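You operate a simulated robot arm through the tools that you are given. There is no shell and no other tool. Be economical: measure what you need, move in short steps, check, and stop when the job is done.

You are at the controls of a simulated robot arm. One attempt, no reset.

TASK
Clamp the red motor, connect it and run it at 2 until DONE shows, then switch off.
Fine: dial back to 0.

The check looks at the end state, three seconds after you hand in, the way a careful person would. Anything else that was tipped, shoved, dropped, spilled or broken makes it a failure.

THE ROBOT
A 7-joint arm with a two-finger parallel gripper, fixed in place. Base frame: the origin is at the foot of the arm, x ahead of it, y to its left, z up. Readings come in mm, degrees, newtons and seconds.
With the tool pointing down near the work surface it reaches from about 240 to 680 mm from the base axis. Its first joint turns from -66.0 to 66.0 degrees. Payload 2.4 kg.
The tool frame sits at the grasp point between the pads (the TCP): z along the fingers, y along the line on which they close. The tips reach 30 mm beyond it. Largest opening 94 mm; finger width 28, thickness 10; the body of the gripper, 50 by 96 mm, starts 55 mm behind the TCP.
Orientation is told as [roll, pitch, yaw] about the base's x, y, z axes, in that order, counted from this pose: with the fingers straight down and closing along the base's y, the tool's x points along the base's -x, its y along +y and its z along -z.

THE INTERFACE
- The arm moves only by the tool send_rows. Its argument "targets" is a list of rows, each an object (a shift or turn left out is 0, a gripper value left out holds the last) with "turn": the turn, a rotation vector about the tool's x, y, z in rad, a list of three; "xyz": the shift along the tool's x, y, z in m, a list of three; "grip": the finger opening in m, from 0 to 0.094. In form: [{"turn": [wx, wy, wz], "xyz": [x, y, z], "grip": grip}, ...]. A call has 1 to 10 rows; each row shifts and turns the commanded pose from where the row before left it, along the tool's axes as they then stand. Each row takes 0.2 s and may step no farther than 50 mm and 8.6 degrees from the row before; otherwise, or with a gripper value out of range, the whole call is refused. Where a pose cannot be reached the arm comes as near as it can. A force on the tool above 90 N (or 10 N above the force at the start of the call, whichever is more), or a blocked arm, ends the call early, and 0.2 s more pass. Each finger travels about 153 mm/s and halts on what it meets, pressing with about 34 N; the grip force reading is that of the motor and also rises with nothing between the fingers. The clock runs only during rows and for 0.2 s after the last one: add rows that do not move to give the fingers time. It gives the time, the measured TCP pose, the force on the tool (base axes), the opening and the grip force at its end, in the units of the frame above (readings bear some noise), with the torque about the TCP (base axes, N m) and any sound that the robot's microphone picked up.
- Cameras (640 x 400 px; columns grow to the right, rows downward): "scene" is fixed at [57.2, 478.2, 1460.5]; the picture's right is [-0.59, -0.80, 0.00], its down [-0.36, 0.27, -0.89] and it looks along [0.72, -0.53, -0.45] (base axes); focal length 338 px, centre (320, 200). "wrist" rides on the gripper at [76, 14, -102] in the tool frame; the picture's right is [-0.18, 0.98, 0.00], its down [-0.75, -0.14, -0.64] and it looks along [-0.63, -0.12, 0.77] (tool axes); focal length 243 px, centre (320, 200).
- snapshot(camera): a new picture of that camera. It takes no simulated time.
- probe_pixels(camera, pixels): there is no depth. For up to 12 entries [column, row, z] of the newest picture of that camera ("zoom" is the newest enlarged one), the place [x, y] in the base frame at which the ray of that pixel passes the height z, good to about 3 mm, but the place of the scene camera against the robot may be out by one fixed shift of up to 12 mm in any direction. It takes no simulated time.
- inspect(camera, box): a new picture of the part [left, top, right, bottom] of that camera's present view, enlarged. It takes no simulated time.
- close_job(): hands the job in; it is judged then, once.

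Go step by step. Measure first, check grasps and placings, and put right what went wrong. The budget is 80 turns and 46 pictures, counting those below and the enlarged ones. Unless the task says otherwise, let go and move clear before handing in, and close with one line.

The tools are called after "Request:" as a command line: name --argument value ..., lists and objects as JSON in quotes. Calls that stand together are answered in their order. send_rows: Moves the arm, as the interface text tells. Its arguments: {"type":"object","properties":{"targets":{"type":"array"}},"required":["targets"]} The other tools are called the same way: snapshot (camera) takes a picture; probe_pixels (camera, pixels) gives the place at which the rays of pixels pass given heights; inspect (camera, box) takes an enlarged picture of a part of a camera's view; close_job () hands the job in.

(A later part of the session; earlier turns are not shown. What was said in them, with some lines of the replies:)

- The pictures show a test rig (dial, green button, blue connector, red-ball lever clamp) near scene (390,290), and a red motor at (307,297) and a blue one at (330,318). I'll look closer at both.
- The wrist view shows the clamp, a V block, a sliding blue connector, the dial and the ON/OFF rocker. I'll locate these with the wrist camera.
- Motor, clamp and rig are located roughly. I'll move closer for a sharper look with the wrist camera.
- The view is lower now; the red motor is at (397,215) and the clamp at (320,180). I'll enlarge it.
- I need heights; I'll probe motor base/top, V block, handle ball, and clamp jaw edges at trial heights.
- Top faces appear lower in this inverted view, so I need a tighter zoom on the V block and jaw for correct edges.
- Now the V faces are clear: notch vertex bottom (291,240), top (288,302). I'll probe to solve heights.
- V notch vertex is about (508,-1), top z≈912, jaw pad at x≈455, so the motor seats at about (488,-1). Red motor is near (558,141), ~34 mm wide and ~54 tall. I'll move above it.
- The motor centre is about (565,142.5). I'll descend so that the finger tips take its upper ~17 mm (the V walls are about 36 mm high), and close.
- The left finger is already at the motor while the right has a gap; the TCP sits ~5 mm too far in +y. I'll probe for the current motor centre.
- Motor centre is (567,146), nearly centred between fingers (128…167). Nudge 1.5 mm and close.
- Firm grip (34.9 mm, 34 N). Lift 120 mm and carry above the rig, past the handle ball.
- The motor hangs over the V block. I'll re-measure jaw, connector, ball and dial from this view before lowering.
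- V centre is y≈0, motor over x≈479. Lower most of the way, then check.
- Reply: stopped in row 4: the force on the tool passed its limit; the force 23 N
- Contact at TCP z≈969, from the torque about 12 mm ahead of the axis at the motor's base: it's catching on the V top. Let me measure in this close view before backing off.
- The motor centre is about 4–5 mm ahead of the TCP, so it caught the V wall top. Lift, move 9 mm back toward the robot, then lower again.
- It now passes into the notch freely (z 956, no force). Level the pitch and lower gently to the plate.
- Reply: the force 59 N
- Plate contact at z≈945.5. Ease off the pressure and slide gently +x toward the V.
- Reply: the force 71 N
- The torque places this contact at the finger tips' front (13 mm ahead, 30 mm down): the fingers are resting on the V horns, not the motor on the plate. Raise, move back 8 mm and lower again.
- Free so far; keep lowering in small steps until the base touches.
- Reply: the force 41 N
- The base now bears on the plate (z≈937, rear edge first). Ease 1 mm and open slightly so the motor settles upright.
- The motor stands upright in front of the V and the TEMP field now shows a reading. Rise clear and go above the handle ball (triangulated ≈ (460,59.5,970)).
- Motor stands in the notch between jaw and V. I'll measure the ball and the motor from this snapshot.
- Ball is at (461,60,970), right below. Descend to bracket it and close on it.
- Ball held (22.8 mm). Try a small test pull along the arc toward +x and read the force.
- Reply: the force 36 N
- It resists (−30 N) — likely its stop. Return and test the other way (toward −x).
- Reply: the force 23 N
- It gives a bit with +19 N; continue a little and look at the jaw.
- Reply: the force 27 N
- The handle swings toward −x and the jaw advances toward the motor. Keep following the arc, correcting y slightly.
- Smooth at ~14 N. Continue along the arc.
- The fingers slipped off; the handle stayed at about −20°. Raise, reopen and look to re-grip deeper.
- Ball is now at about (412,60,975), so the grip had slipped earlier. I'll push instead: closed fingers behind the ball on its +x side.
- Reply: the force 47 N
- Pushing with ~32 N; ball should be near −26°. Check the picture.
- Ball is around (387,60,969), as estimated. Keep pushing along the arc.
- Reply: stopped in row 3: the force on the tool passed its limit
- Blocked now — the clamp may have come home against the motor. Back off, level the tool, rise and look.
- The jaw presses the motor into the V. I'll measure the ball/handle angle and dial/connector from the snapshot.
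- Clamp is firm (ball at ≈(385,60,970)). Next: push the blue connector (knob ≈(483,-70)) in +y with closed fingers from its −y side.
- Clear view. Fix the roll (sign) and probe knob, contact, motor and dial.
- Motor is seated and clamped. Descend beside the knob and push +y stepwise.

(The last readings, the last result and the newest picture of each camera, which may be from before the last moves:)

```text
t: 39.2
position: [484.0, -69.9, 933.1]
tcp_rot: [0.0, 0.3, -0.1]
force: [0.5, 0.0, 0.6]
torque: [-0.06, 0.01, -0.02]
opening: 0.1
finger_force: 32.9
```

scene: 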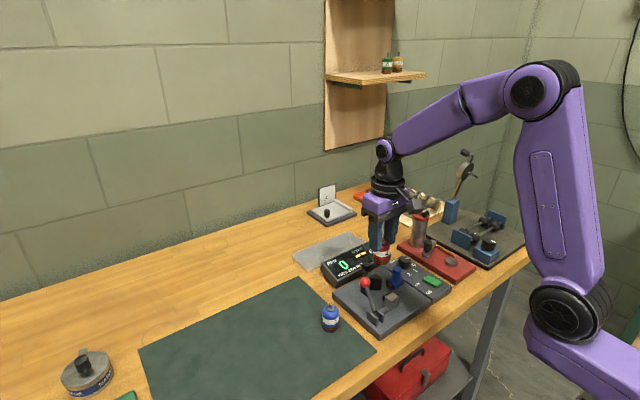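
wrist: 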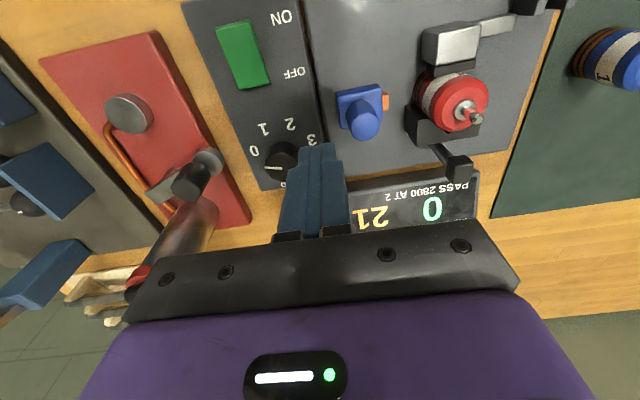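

Request:
send_rows --targets '[{"xyz": [0, 0.004, 0]}, {"xyz": [0, 0.003, 0]}, {}]'

Request:
inspect --camera "wrist" --box '[260, 40, 460, 200]'

```text
t: 40.0
position: [484.6, -64.2, 934.7]
tcp_rot: [0.0, 0.3, -0.2]
force: [0.2, -1.2, -0.6]
torque: [0.01, -0.02, 0.0]
opening: 0.0
finger_force: 33.3
```

```text
2.50 times, centred on (360, 120) of wrist
```

zoom: 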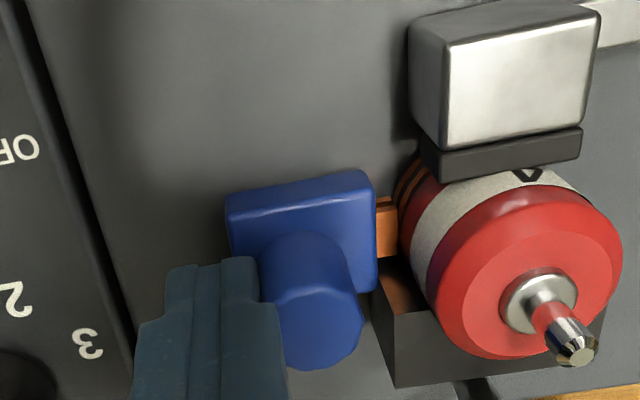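

The connector slides easily; the contact is nearly at the motor's rings. Push on until it resists.

Request:
send_rows --targets '[{"xyz": [0, 0.003, 0]}, {"xyz": [0, 0.002, 0]}, {"xyz": [0, 0.002, 0]}, {}]'

```text
t: 41.0
position: [485.0, -62.4, 934.2]
tcp_rot: [-0.2, 0.1, -0.7]
force: [-0.6, -34.7, 0.9]
torque: [-0.51, -0.01, 0.12]
opening: 0.2
finger_force: 33.2
```

Contact is made firmly (35 N). Back off, rise, and go above the speed dial; open the fingers and look straight on.

Request:
send_rows --targets '[{"xyz": [0, -0.009, 0]}, {"xyz": [0, -0.004, -0.03]}, {"xyz": [0, 0, -0.035]}, {"xyz": [-0.011, -0.03, 0], "grip": 0.06}, {"xyz": [-0.011, -0.032, 0]}, {}, {}]'

Request:
snapshot --camera "wrist"

```text
t: 42.6
position: [506.0, -131.2, 998.5]
tcp_rot: [0.1, 0.3, -0.2]
force: [0.1, -0.8, 0.7]
torque: [-0.01, 0.01, 0.0]
opening: 60.1
finger_force: 0.0
```

```text
9 pictures are left
```

wrist: 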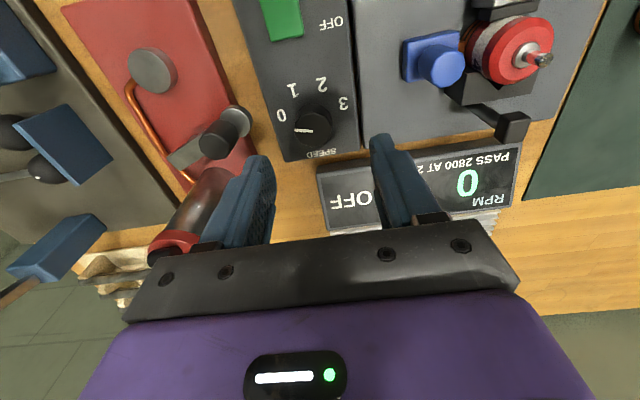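

Request:
probe_pixels --camera "wrist" --pixels '[[314, 130, 895], [297, 120, 885], [332, 118, 885], [315, 105, 880], [283, 115, 876], [343, 103, 876], [292, 90, 876], [322, 84, 876], [237, 118, 905], [220, 140, 925], [205, 180, 900], [180, 245, 980]]'

Request:
inspect --camera "wrist" --box '[260, 65, 370, 165]'

```text
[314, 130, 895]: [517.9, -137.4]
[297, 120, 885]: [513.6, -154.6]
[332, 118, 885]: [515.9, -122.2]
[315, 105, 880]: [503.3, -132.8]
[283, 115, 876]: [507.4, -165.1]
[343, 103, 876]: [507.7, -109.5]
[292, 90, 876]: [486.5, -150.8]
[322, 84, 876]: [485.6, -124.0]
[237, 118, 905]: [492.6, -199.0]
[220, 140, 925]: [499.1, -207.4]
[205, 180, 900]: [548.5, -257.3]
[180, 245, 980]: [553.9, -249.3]
```

```text
4.00 times, centred on (315, 115) of wrist
```

zoom: 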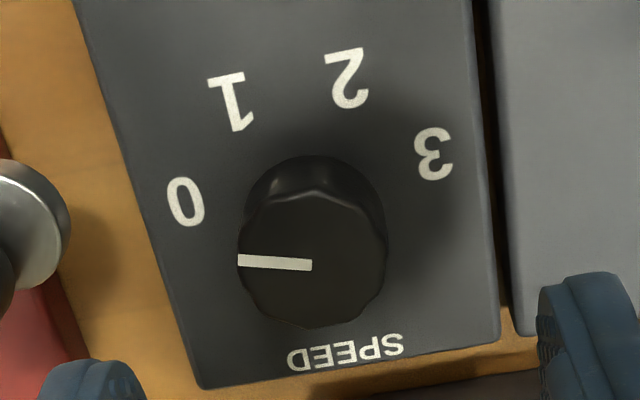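

Request:
probe_pixels --camera "zoom" --pixels '[[312, 264, 895], [312, 264, 900], [240, 260, 895], [238, 255, 895], [387, 255, 895], [312, 328, 895], [312, 155, 877], [186, 202, 877], [231, 103, 877], [347, 80, 877], [434, 155, 877]]'

```text
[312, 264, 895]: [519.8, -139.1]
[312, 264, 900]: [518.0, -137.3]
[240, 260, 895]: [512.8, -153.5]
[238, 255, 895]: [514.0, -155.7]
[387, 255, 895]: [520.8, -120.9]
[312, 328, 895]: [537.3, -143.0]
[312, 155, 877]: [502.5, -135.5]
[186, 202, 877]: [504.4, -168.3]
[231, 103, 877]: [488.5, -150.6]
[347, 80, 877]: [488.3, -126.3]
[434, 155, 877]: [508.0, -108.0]
```

Dial centre ≈(519,-138), ⌀≈35, top ≈895, labels about 44° apart, so 0→2 is ~90° clockwise from above. Check the clearance to the display box.

Request:
probe_pixels --camera "wrist" --pixels '[[318, 176, 880], [318, 176, 900], [322, 230, 900], [385, 160, 880], [288, 160, 870], [358, 150, 870]]'

```text
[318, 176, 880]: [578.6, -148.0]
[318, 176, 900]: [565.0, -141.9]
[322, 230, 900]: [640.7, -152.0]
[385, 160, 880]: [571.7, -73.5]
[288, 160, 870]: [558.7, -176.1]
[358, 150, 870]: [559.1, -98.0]
```

Clear (display starts x≥565). Centre over the dial, pre-rotate −45°, then descend.

Request:
send_rows --targets '[{"xyz": [-0.0125, -0.006, 0], "grip": 0.05}, {"turn": [0, 0, -0.131]}, {"turn": [0, 0, -0.131]}, {"turn": [0, 0, -0.131]}, {"turn": [0, 0, -0.131]}, {"turn": [0, 0, -0.131]}, {"turn": [0, 0, -0.131]}, {}, {}]'

```text
t: 44.6
position: [519.1, -138.7, 998.6]
tcp_rot: [0.2, 0.3, 45.0]
force: [0.1, 0.1, 0.3]
torque: [-0.01, 0.0, 0.0]
opening: 50.0
finger_force: 0.0
```

Request:
send_rows --targets '[{"xyz": [0, 0, 0.035]}, {"xyz": [0, 0, 0.03]}, {"xyz": [0, 0, 0.012]}, {"xyz": [0, 0, 0.005]}, {}, {"grip": 0.04}, {"grip": 0.03}, {"grip": 0.03}]'

Request:
inspect --camera "wrist" --box '[220, 80, 430, 240]'

```text
t: 46.4
position: [515.7, -137.2, 917.3]
tcp_rot: [0.3, 0.4, 44.9]
force: [-7.9, 8.0, -0.3]
torque: [-0.05, 0.19, -0.05]
opening: 36.1
finger_force: 5.0
```

```text
2.50 times, centred on (325, 160) of wrist
```

zoom: 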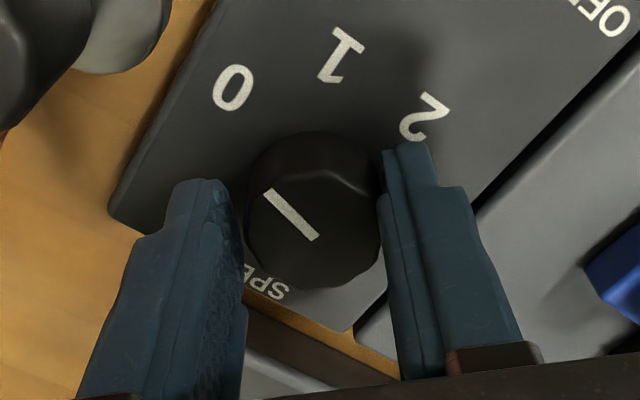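

The +y finger touches first; shift 1.5 mm that way, 3 mm deeper, and close firmly.

Request:
send_rows --targets '[{"xyz": [0, 0.0015, 0.003], "grip": 0.038}, {}, {"grip": 0.028}, {"grip": 0.028}, {}]'

```text
t: 47.6
position: [516.0, -137.0, 913.9]
tcp_rot: [0.2, 0.3, 44.8]
force: [-9.9, 8.1, 14.1]
torque: [0.06, 0.42, -0.07]
opening: 35.7
finger_force: 6.6
```

Request:
send_rows --targets '[{"xyz": [0, 0.001, -0.001]}, {"grip": 0.024}, {}, {}]'

```text
t: 48.6
position: [515.0, -137.7, 916.3]
tcp_rot: [0.4, 0.4, 45.0]
force: [-11.9, 11.3, -7.1]
torque: [-0.04, 0.0, -0.04]
opening: 33.5
finger_force: 8.2
```

Request:
send_rows --targets '[{"xyz": [0, 0.002, 0]}, {"grip": 0.015}, {}, {}]'

Request:
inspect --camera "wrist" --box '[220, 80, 430, 240]'

```text
t: 49.6
position: [515.4, -134.9, 915.6]
tcp_rot: [0.0, 0.3, 44.8]
force: [-6.5, 3.1, -1.7]
torque: [-0.31, 0.23, -0.08]
opening: 31.7
finger_force: 44.5
```

```text
2.50 times, centred on (325, 160) of wrist
```

zoom: 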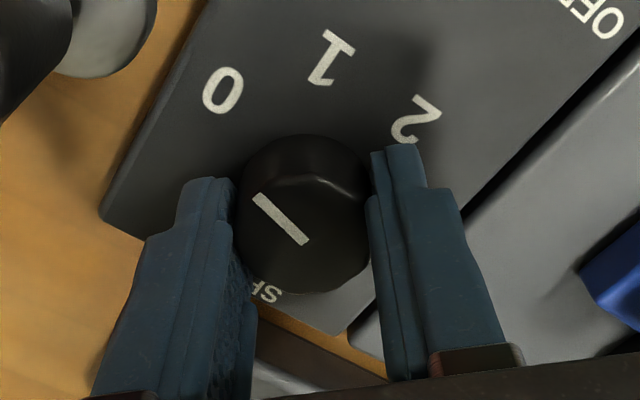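

Both fingers hold the dial (45 N). Turn clockwise ~83° first.

Request:
send_rows --targets '[{"turn": [0, 0, 0.145]}, {"turn": [0, 0, 0.145]}, {"turn": [0, 0, 0.145]}, {"turn": [0, 0, 0.145]}, {"turn": [0, 0, 0.145]}, {"turn": [0, 0, 0.145]}, {"turn": [0, 0, 0.145]}, {"turn": [0, 0, 0.145]}, {"turn": [0, 0, 0.145]}, {"turn": [0, 0, 0.145]}]'

Request:
inspect --camera "wrist" --box '[220, 80, 430, 240]'

```text
t: 51.8
position: [514.7, -138.9, 916.8]
tcp_rot: [-0.2, 0.0, -38.6]
force: [2.6, -27.3, 16.7]
torque: [-0.66, -0.77, 0.08]
opening: 31.5
finger_force: 44.7
```

```text
2.50 times, centred on (325, 160) of wrist
```

zoom: 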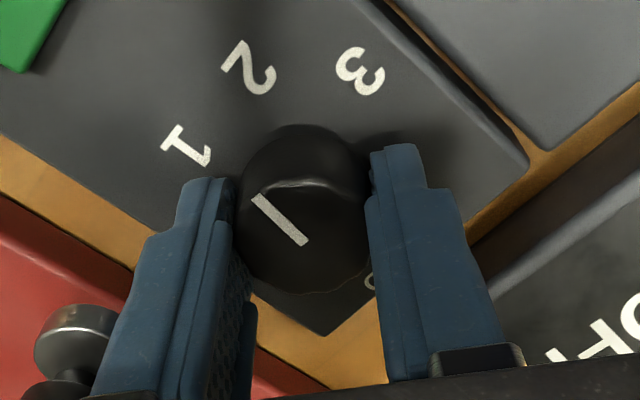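

The dial turned with the grip. Comparing label bearings (0 was at ~40° left, 2 is now at ~22°), ~14° more is needed.

Request:
send_rows --targets '[{"turn": [0, 0, 0.125]}, {"turn": [0, 0, 0.125]}, {}]'

```text
t: 52.6
position: [514.4, -140.8, 915.6]
tcp_rot: [-0.3, 0.0, -53.1]
force: [-4.0, -26.5, 27.5]
torque: [-0.53, -0.24, 0.02]
opening: 31.7
finger_force: 44.5
```

Release, rise, rotate back to neutral and check the pointer.

Request:
send_rows --targets '[{"grip": 0.044}, {"grip": 0.05}, {}, {"xyz": [0, 0, -0.04]}, {"xyz": [0, 0, -0.04], "turn": [0, 0, -0.145]}, {"turn": [0, 0, -0.145]}, {"turn": [0, 0, -0.145]}, {"turn": [0, 0, -0.145]}, {"turn": [0, 0, -0.145]}, {"turn": [0, 0, -0.145]}]'

Request:
inspect --camera "wrist" --box '[180, 0, 480, 200]'

```text
t: 54.8
position: [515.0, -135.7, 994.0]
tcp_rot: [-0.2, 0.2, -2.6]
force: [-0.8, -0.4, -0.4]
torque: [0.02, 0.03, 0.0]
opening: 49.9
finger_force: 0.0
```

```text
2.00 times, centred on (330, 100) of wrist
```

zoom: 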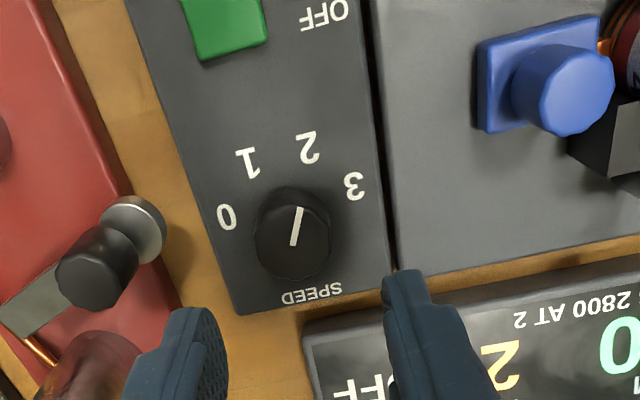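

The pointer is on 2. Next press the ON end of the rocker (≈(411,-145)) with closed fingers.

Request:
send_rows --targets '[{"turn": [0, 0, -0.044], "grip": 0.0}, {"xyz": [0.035, -0.003, 0]}, {"xyz": [0.035, -0.003, 0]}, {"xyz": [0.034, -0.003, 0]}, {}, {"xyz": [0, 0, 0.04]}, {"xyz": [0, 0, 0.025]}, {}, {}]'

```text
t: 56.8
position: [411.6, -144.8, 929.6]
tcp_rot: [0.0, 0.3, -0.2]
force: [-0.2, -0.5, -0.4]
torque: [0.0, -0.01, 0.02]
opening: 0.0
finger_force: 32.7
```

Request:
send_rows --targets '[{"xyz": [0, 0, 0.004]}, {"xyz": [0, 0, 0.003]}, {"xyz": [0, 0, 0.003]}, {"xyz": [0, 0, 0.002]}, {}]'

```text
t: 58.0
position: [410.5, -143.3, 921.5]
tcp_rot: [-0.2, 0.1, -0.1]
force: [-9.6, 3.0, 22.8]
torque: [0.09, -0.01, 0.05]
opening: 0.0
finger_force: 33.1
stopped in row 5: the force on the tool passed its limit (the readings are from after the stop); the commanded pose is now the measured one
```

Contact with ~23 N at z 921. Lift a little and check display and rocker in the scene view.

Request:
send_rows --targets '[{"xyz": [0, 0, -0.03]}, {"xyz": [0.02, -0.03, -0.03]}, {}]'

Request:
inspect --camera "scene" --box '[320, 235, 460, 325]'

```text
t: 58.8
position: [391.1, -175.7, 980.8]
tcp_rot: [-0.3, 0.0, -0.1]
force: [-0.4, 0.1, -0.3]
torque: [0.03, 0.0, -0.01]
opening: 0.0
finger_force: 32.8
```

```text
4.44 times, centred on (390, 280) of scene
```

zoom: 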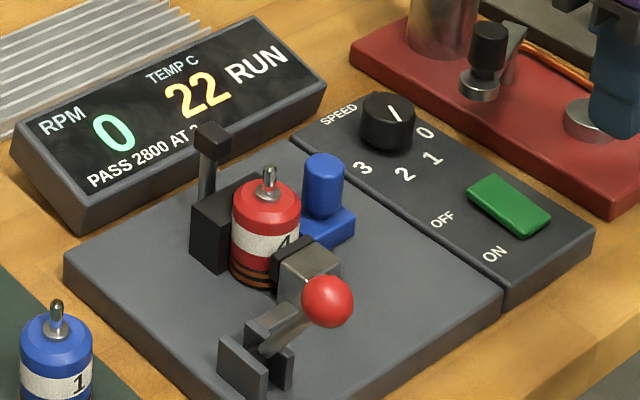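

Display says RUN, TEMP 22. Wait 2 s and check that RPM rises.

Request:
send_rows --targets '[{}, {}, {}, {}, {}, {}, {}, {}, {}, {}]'

Request:
inspect --camera "scene" --box '[320, 235, 430, 290]'

```text
t: 61.0
position: [392.0, -174.8, 979.6]
tcp_rot: [-0.2, 0.0, -0.2]
force: [-0.2, -0.6, -0.2]
torque: [0.01, 0.01, 0.0]
opening: 0.0
finger_force: 32.6
```

```text
5.82 times, centred on (375, 262) of scene
```

zoom: 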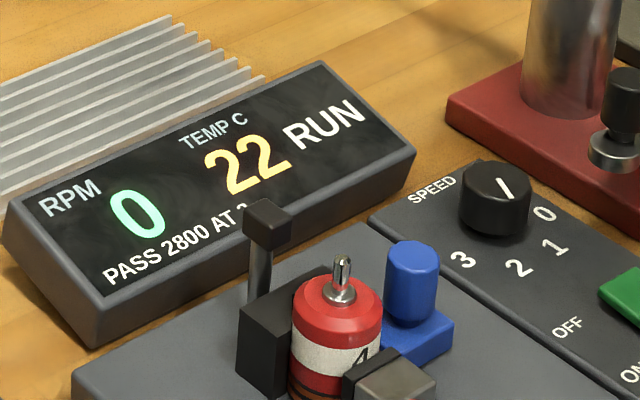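

RUN but RPM stays 0. Probe the pointer line and contact from this picture to see whether the dial or the connector is off.

Request:
probe_pixels --camera "zoom" --pixels '[[511, 178, 897], [502, 199, 897], [497, 183, 897], [460, 185, 897], [533, 183, 897], [463, 259, 877], [518, 267, 877], [553, 248, 877], [544, 213, 877], [343, 298, 928], [410, 252, 918], [453, 325, 885]]'

```text
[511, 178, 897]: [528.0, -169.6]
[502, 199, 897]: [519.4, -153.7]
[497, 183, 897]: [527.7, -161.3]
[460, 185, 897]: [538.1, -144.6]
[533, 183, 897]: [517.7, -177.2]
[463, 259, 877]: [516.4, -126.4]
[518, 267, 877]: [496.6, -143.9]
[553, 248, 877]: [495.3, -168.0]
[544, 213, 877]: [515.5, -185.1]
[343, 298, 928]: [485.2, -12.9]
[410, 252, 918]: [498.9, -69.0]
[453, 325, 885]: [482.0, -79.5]
```

The scene view leaves the dial angle uncertain, and the drive may need a start from 0. I'll regrip the dial (true centre ≈(512.5,-138)), turn back to the 0 stop by torque feel, then 90° forward, with the switch on.

Request:
send_rows --targets '[{"xyz": [-0.04, 0.0123, -0.015], "grip": 0.05}, {"xyz": [-0.04, 0.0123, 0]}, {"xyz": [-0.0405, 0.0123, 0]}, {"turn": [0, 0, 0.145]}, {"turn": [0, 0, 0.145]}, {"turn": [0, 0, 0.145]}, {"turn": [0, 0, 0.145]}, {"turn": [0, 0, 0.145]}, {"turn": [0, 0, 0.145]}, {}]'

```text
t: 63.2
position: [512.4, -136.8, 997.0]
tcp_rot: [-0.1, -0.2, -50.1]
force: [-0.5, -0.1, 0.5]
torque: [-0.01, -0.03, -0.04]
opening: 49.8
finger_force: 0.0
```

Request:
send_rows --targets '[{"xyz": [0, -0.001, 0.035]}, {"xyz": [0, 0, 0.03]}, {"xyz": [0, 0, 0.015]}, {}, {"grip": 0.036}, {"grip": 0.028}, {"grip": 0.015}, {}, {}]'

```text
t: 65.2
position: [512.1, -136.1, 916.1]
tcp_rot: [0.0, -0.3, -50.0]
force: [25.1, 19.2, -9.1]
torque: [0.53, -0.3, 0.12]
opening: 31.6
finger_force: 44.6
```

Gripped, but side load along tool +y; relieve 2 mm and turn back in chunks reading torque.

Request:
send_rows --targets '[{"xyz": [0, 0.002, 0]}, {"turn": [0, 0, -0.14]}, {"turn": [0, 0, -0.14]}, {"turn": [0, 0, -0.14]}, {"turn": [0, 0, -0.14]}, {"turn": [0, 0, -0.14]}, {"turn": [0, 0, -0.14]}, {"turn": [0, 0, -0.14]}, {"turn": [0, 0, -0.14]}, {}]'

```text
t: 67.4
position: [510.1, -138.3, 915.2]
tcp_rot: [-0.1, 0.4, 14.1]
force: [-12.8, -1.8, -22.8]
torque: [0.14, -0.05, -0.02]
opening: 31.5
finger_force: 45.3
```

Request:
send_rows --targets '[{"turn": [0, 0, -0.14]}, {"turn": [0, 0, -0.14]}, {"turn": [0, 0, -0.07]}, {}]'

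```text
t: 68.4
position: [512.1, -138.9, 915.2]
tcp_rot: [0.0, 0.3, 34.1]
force: [-13.2, -11.2, -17.9]
torque: [-0.7, 1.02, 0.01]
opening: 31.8
finger_force: 44.6
```

Request:
send_rows --targets '[{"turn": [0, 0, -0.07]}, {"turn": [0, 0, -0.07]}, {}]'

```text
t: 69.2
position: [510.6, -139.6, 915.7]
tcp_rot: [0.0, 0.3, 42.1]
force: [-16.7, -16.5, -10.9]
torque: [-0.61, 0.66, 0.02]
opening: 31.8
finger_force: 45.3
```

Request:
send_rows --targets '[{"turn": [0, 0, -0.07]}, {"turn": [0, 0, -0.07]}, {}]'

```text
t: 70.0
position: [512.2, -140.6, 915.5]
tcp_rot: [-0.1, 0.2, 50.0]
force: [-17.2, -19.0, -1.3]
torque: [-0.55, 0.67, -0.19]
opening: 31.8
finger_force: 45.3
```

Torque −0.19 appears: a stop. One small step more to confirm.

Request:
send_rows --targets '[{"turn": [0, 0, -0.07]}, {}]'

```text
t: 70.6
position: [512.1, -138.1, 915.3]
tcp_rot: [-0.2, 0.1, 54.1]
force: [-13.6, -16.9, 0.4]
torque: [-0.43, 0.55, -0.14]
opening: 31.5
finger_force: 44.9
5 turns are left
```

The 0 stop is confirmed. Few turns remain, so I'll turn 92° forward to 2, wait while holding, and view the display in one go.

Request:
send_rows --targets '[{"turn": [0, 0, 0.149]}, {"turn": [0, 0, 0.149]}, {"turn": [0, 0, 0.149]}, {"turn": [0, 0, 0.149]}, {"turn": [0, 0, 0.149]}, {"turn": [0, 0, 0.149]}, {"turn": [0, 0, 0.149]}, {"turn": [0, 0, 0.149]}, {"turn": [0, 0, 0.149]}, {"turn": [0, 0, 0.149]}]'

Request:
send_rows --targets '[{"turn": [0, 0, 0.11]}, {}, {}, {}, {}, {}, {}, {}, {}, {}]'

Request:
send_rows --targets '[{}, {}, {}, {}, {}, {}, {}, {}, {}, {}]'

Request:
inspect --camera "scene" --box '[320, 235, 460, 325]'

```text
t: 72.8
position: [513.2, -137.6, 915.3]
tcp_rot: [-0.1, -0.1, -31.3]
force: [-8.1, -11.9, -10.7]
torque: [-0.04, 0.31, -0.02]
opening: 31.6
finger_force: 45.3
```

```text
t: 75.0
position: [512.0, -137.1, 915.2]
tcp_rot: [-0.2, 0.0, -37.5]
force: [-11.9, -3.2, -12.2]
torque: [0.38, 0.41, -0.03]
opening: 31.6
finger_force: 44.5
```

```text
t: 77.2
position: [512.1, -136.1, 915.6]
tcp_rot: [-0.2, 0.1, -37.4]
force: [-12.2, 0.1, -12.0]
torque: [0.15, 0.07, 0.01]
opening: 31.6
finger_force: 44.9
```

```text
4.44 times, centred on (390, 280) of scene
4 turns are left
```

zoom: 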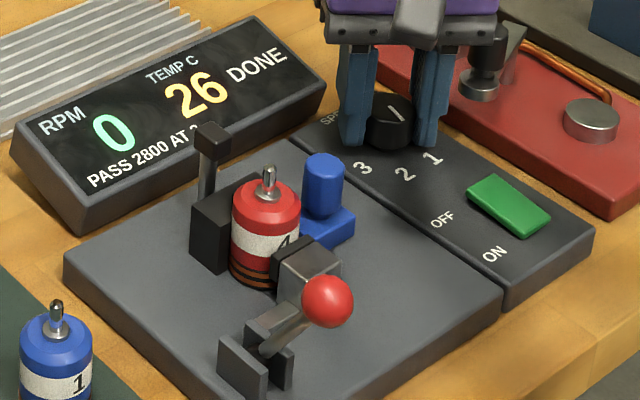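

DONE shows. Now release the dial, press the OFF end of the rocker, then return above the dial.

Request:
send_rows --targets '[{"grip": 0.044}, {"grip": 0.05}, {"xyz": [0, 0, -0.04]}, {"xyz": [0, 0, -0.035]}, {"turn": [0, 0, -0.132], "grip": 0.0}, {"turn": [0, 0, -0.131]}, {"turn": [0, 0, -0.131]}, {"turn": [0, 0, -0.131]}, {"turn": [0, 0, -0.131]}, {}]'

Request:
send_rows --targets '[{"xyz": [0.033, -0.004, 0]}, {"xyz": [0.032, -0.004, 0]}, {}, {"xyz": [0, 0, 0.035]}, {"xyz": [0, 0, 0.025]}, {"xyz": [0, 0, 0.004]}, {"xyz": [0, 0, 0.003]}, {"xyz": [0, 0, 0.0025]}, {"xyz": [0, 0, 0.001]}]'

Request:
send_rows --targets '[{"xyz": [0, 0, -0.035]}, {"xyz": [0, 0, -0.035]}, {"xyz": [-0.032, 0.004, 0]}, {"xyz": [-0.033, 0.004, 0], "grip": 0.05}, {"turn": [0, 0, 0.132]}, {"turn": [0, 0, 0.131]}, {"turn": [0, 0, 0.131]}, {"turn": [0, 0, 0.131]}, {"turn": [0, 0, 0.131]}, {}]'

```text
t: 79.4
position: [513.2, -137.2, 991.1]
tcp_rot: [-0.1, -0.1, 0.2]
force: [1.2, 0.6, -0.3]
torque: [0.01, 0.0, 0.01]
opening: 0.3
finger_force: 33.0
```

```text
t: 81.4
position: [447.8, -145.1, 920.8]
tcp_rot: [-0.2, 0.1, 0.1]
force: [-5.3, 3.3, 25.0]
torque: [0.11, 0.52, -0.08]
opening: 0.0
finger_force: 33.0
```

```text
t: 83.6
position: [513.5, -137.1, 989.7]
tcp_rot: [-0.1, -0.1, -37.6]
force: [0.8, -0.4, -0.5]
torque: [-0.01, -0.01, 0.02]
opening: 49.8
finger_force: 0.0
3 turns are left
```

Rocker pressed at the OFF end (25 N). Now regrip the dial, turn it back to the 0 stop, release, move clear and look.

Request:
send_rows --targets '[{"xyz": [0, 0, 0.035]}, {"xyz": [0, 0, 0.03]}, {"xyz": [0, 0, 0.0095]}, {}, {"grip": 0.036}, {"grip": 0.028}, {"grip": 0.015}, {}, {}]'

Request:
send_rows --targets '[{"turn": [0, 0, -0.145]}, {"turn": [0, 0, -0.145]}, {"turn": [0, 0, -0.145]}, {"turn": [0, 0, -0.145]}, {"turn": [0, 0, -0.145]}, {"turn": [0, 0, -0.145]}, {"turn": [0, 0, -0.145]}, {"turn": [0, 0, -0.145]}, {"turn": [0, 0, -0.145]}, {"turn": [0, 0, -0.145]}]'

Request:
send_rows --targets '[{"turn": [0, 0, -0.1]}, {"turn": [0, 0, -0.1]}, {}, {}]'

Request:
send_rows --targets '[{"grip": 0.044}, {"grip": 0.05}, {}, {"xyz": [0, 0, -0.04]}, {"xyz": [0, 0, -0.045]}, {"xyz": [0, 0, -0.045]}, {"xyz": [0.03, 0, -0.03]}, {}, {}]'

Request:
inspect --camera "scene" --box '[320, 235, 460, 325]'

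```text
t: 85.6
position: [511.8, -137.9, 914.1]
tcp_rot: [-0.2, 0.0, -37.6]
force: [-13.1, -16.0, -0.9]
torque: [0.18, -0.19, -0.06]
opening: 31.5
finger_force: 44.6
```

```text
t: 87.8
position: [512.2, -137.9, 914.5]
tcp_rot: [0.0, 0.2, 45.7]
force: [-3.1, -18.0, -32.6]
torque: [-0.7, 0.2, 0.01]
opening: 31.7
finger_force: 44.8
```

```text
t: 88.8
position: [512.8, -138.4, 916.3]
tcp_rot: [0.0, 0.3, 57.1]
force: [-1.9, -14.2, -25.4]
torque: [0.23, -0.19, -0.09]
opening: 31.4
finger_force: 44.5
```

```text
t: 90.8
position: [496.4, -163.7, 1075.8]
tcp_rot: [-0.1, 0.2, 57.1]
force: [-0.5, 0.3, 0.5]
torque: [-0.02, 0.02, -0.02]
opening: 49.7
finger_force: 0.1
```

```text
4.44 times, centred on (390, 280) of scene
2 turns are left
```

zoom: 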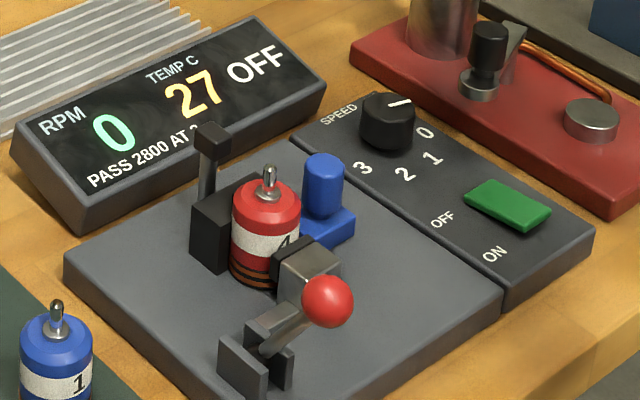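

The display reads OFF, and the pointer at (400,103) is back at 0 as it was at the start. The motor is still clamped and connected, and the gripper is clear, so I'm handing in.

Request:
close_job

```text
The job is handed in.
```

The red motor is clamped and connected, and it ran with the dial at 2 until DONE showed. It's now switched off with the dial back at 0. My first start, with the dial already at 2, showed RUN but stayed at 0 RPM. I turned the dial to 0 and back to 2 with the switch on, and about 4 seconds later DONE was showing. I never saw the RPM reading while it was turning.
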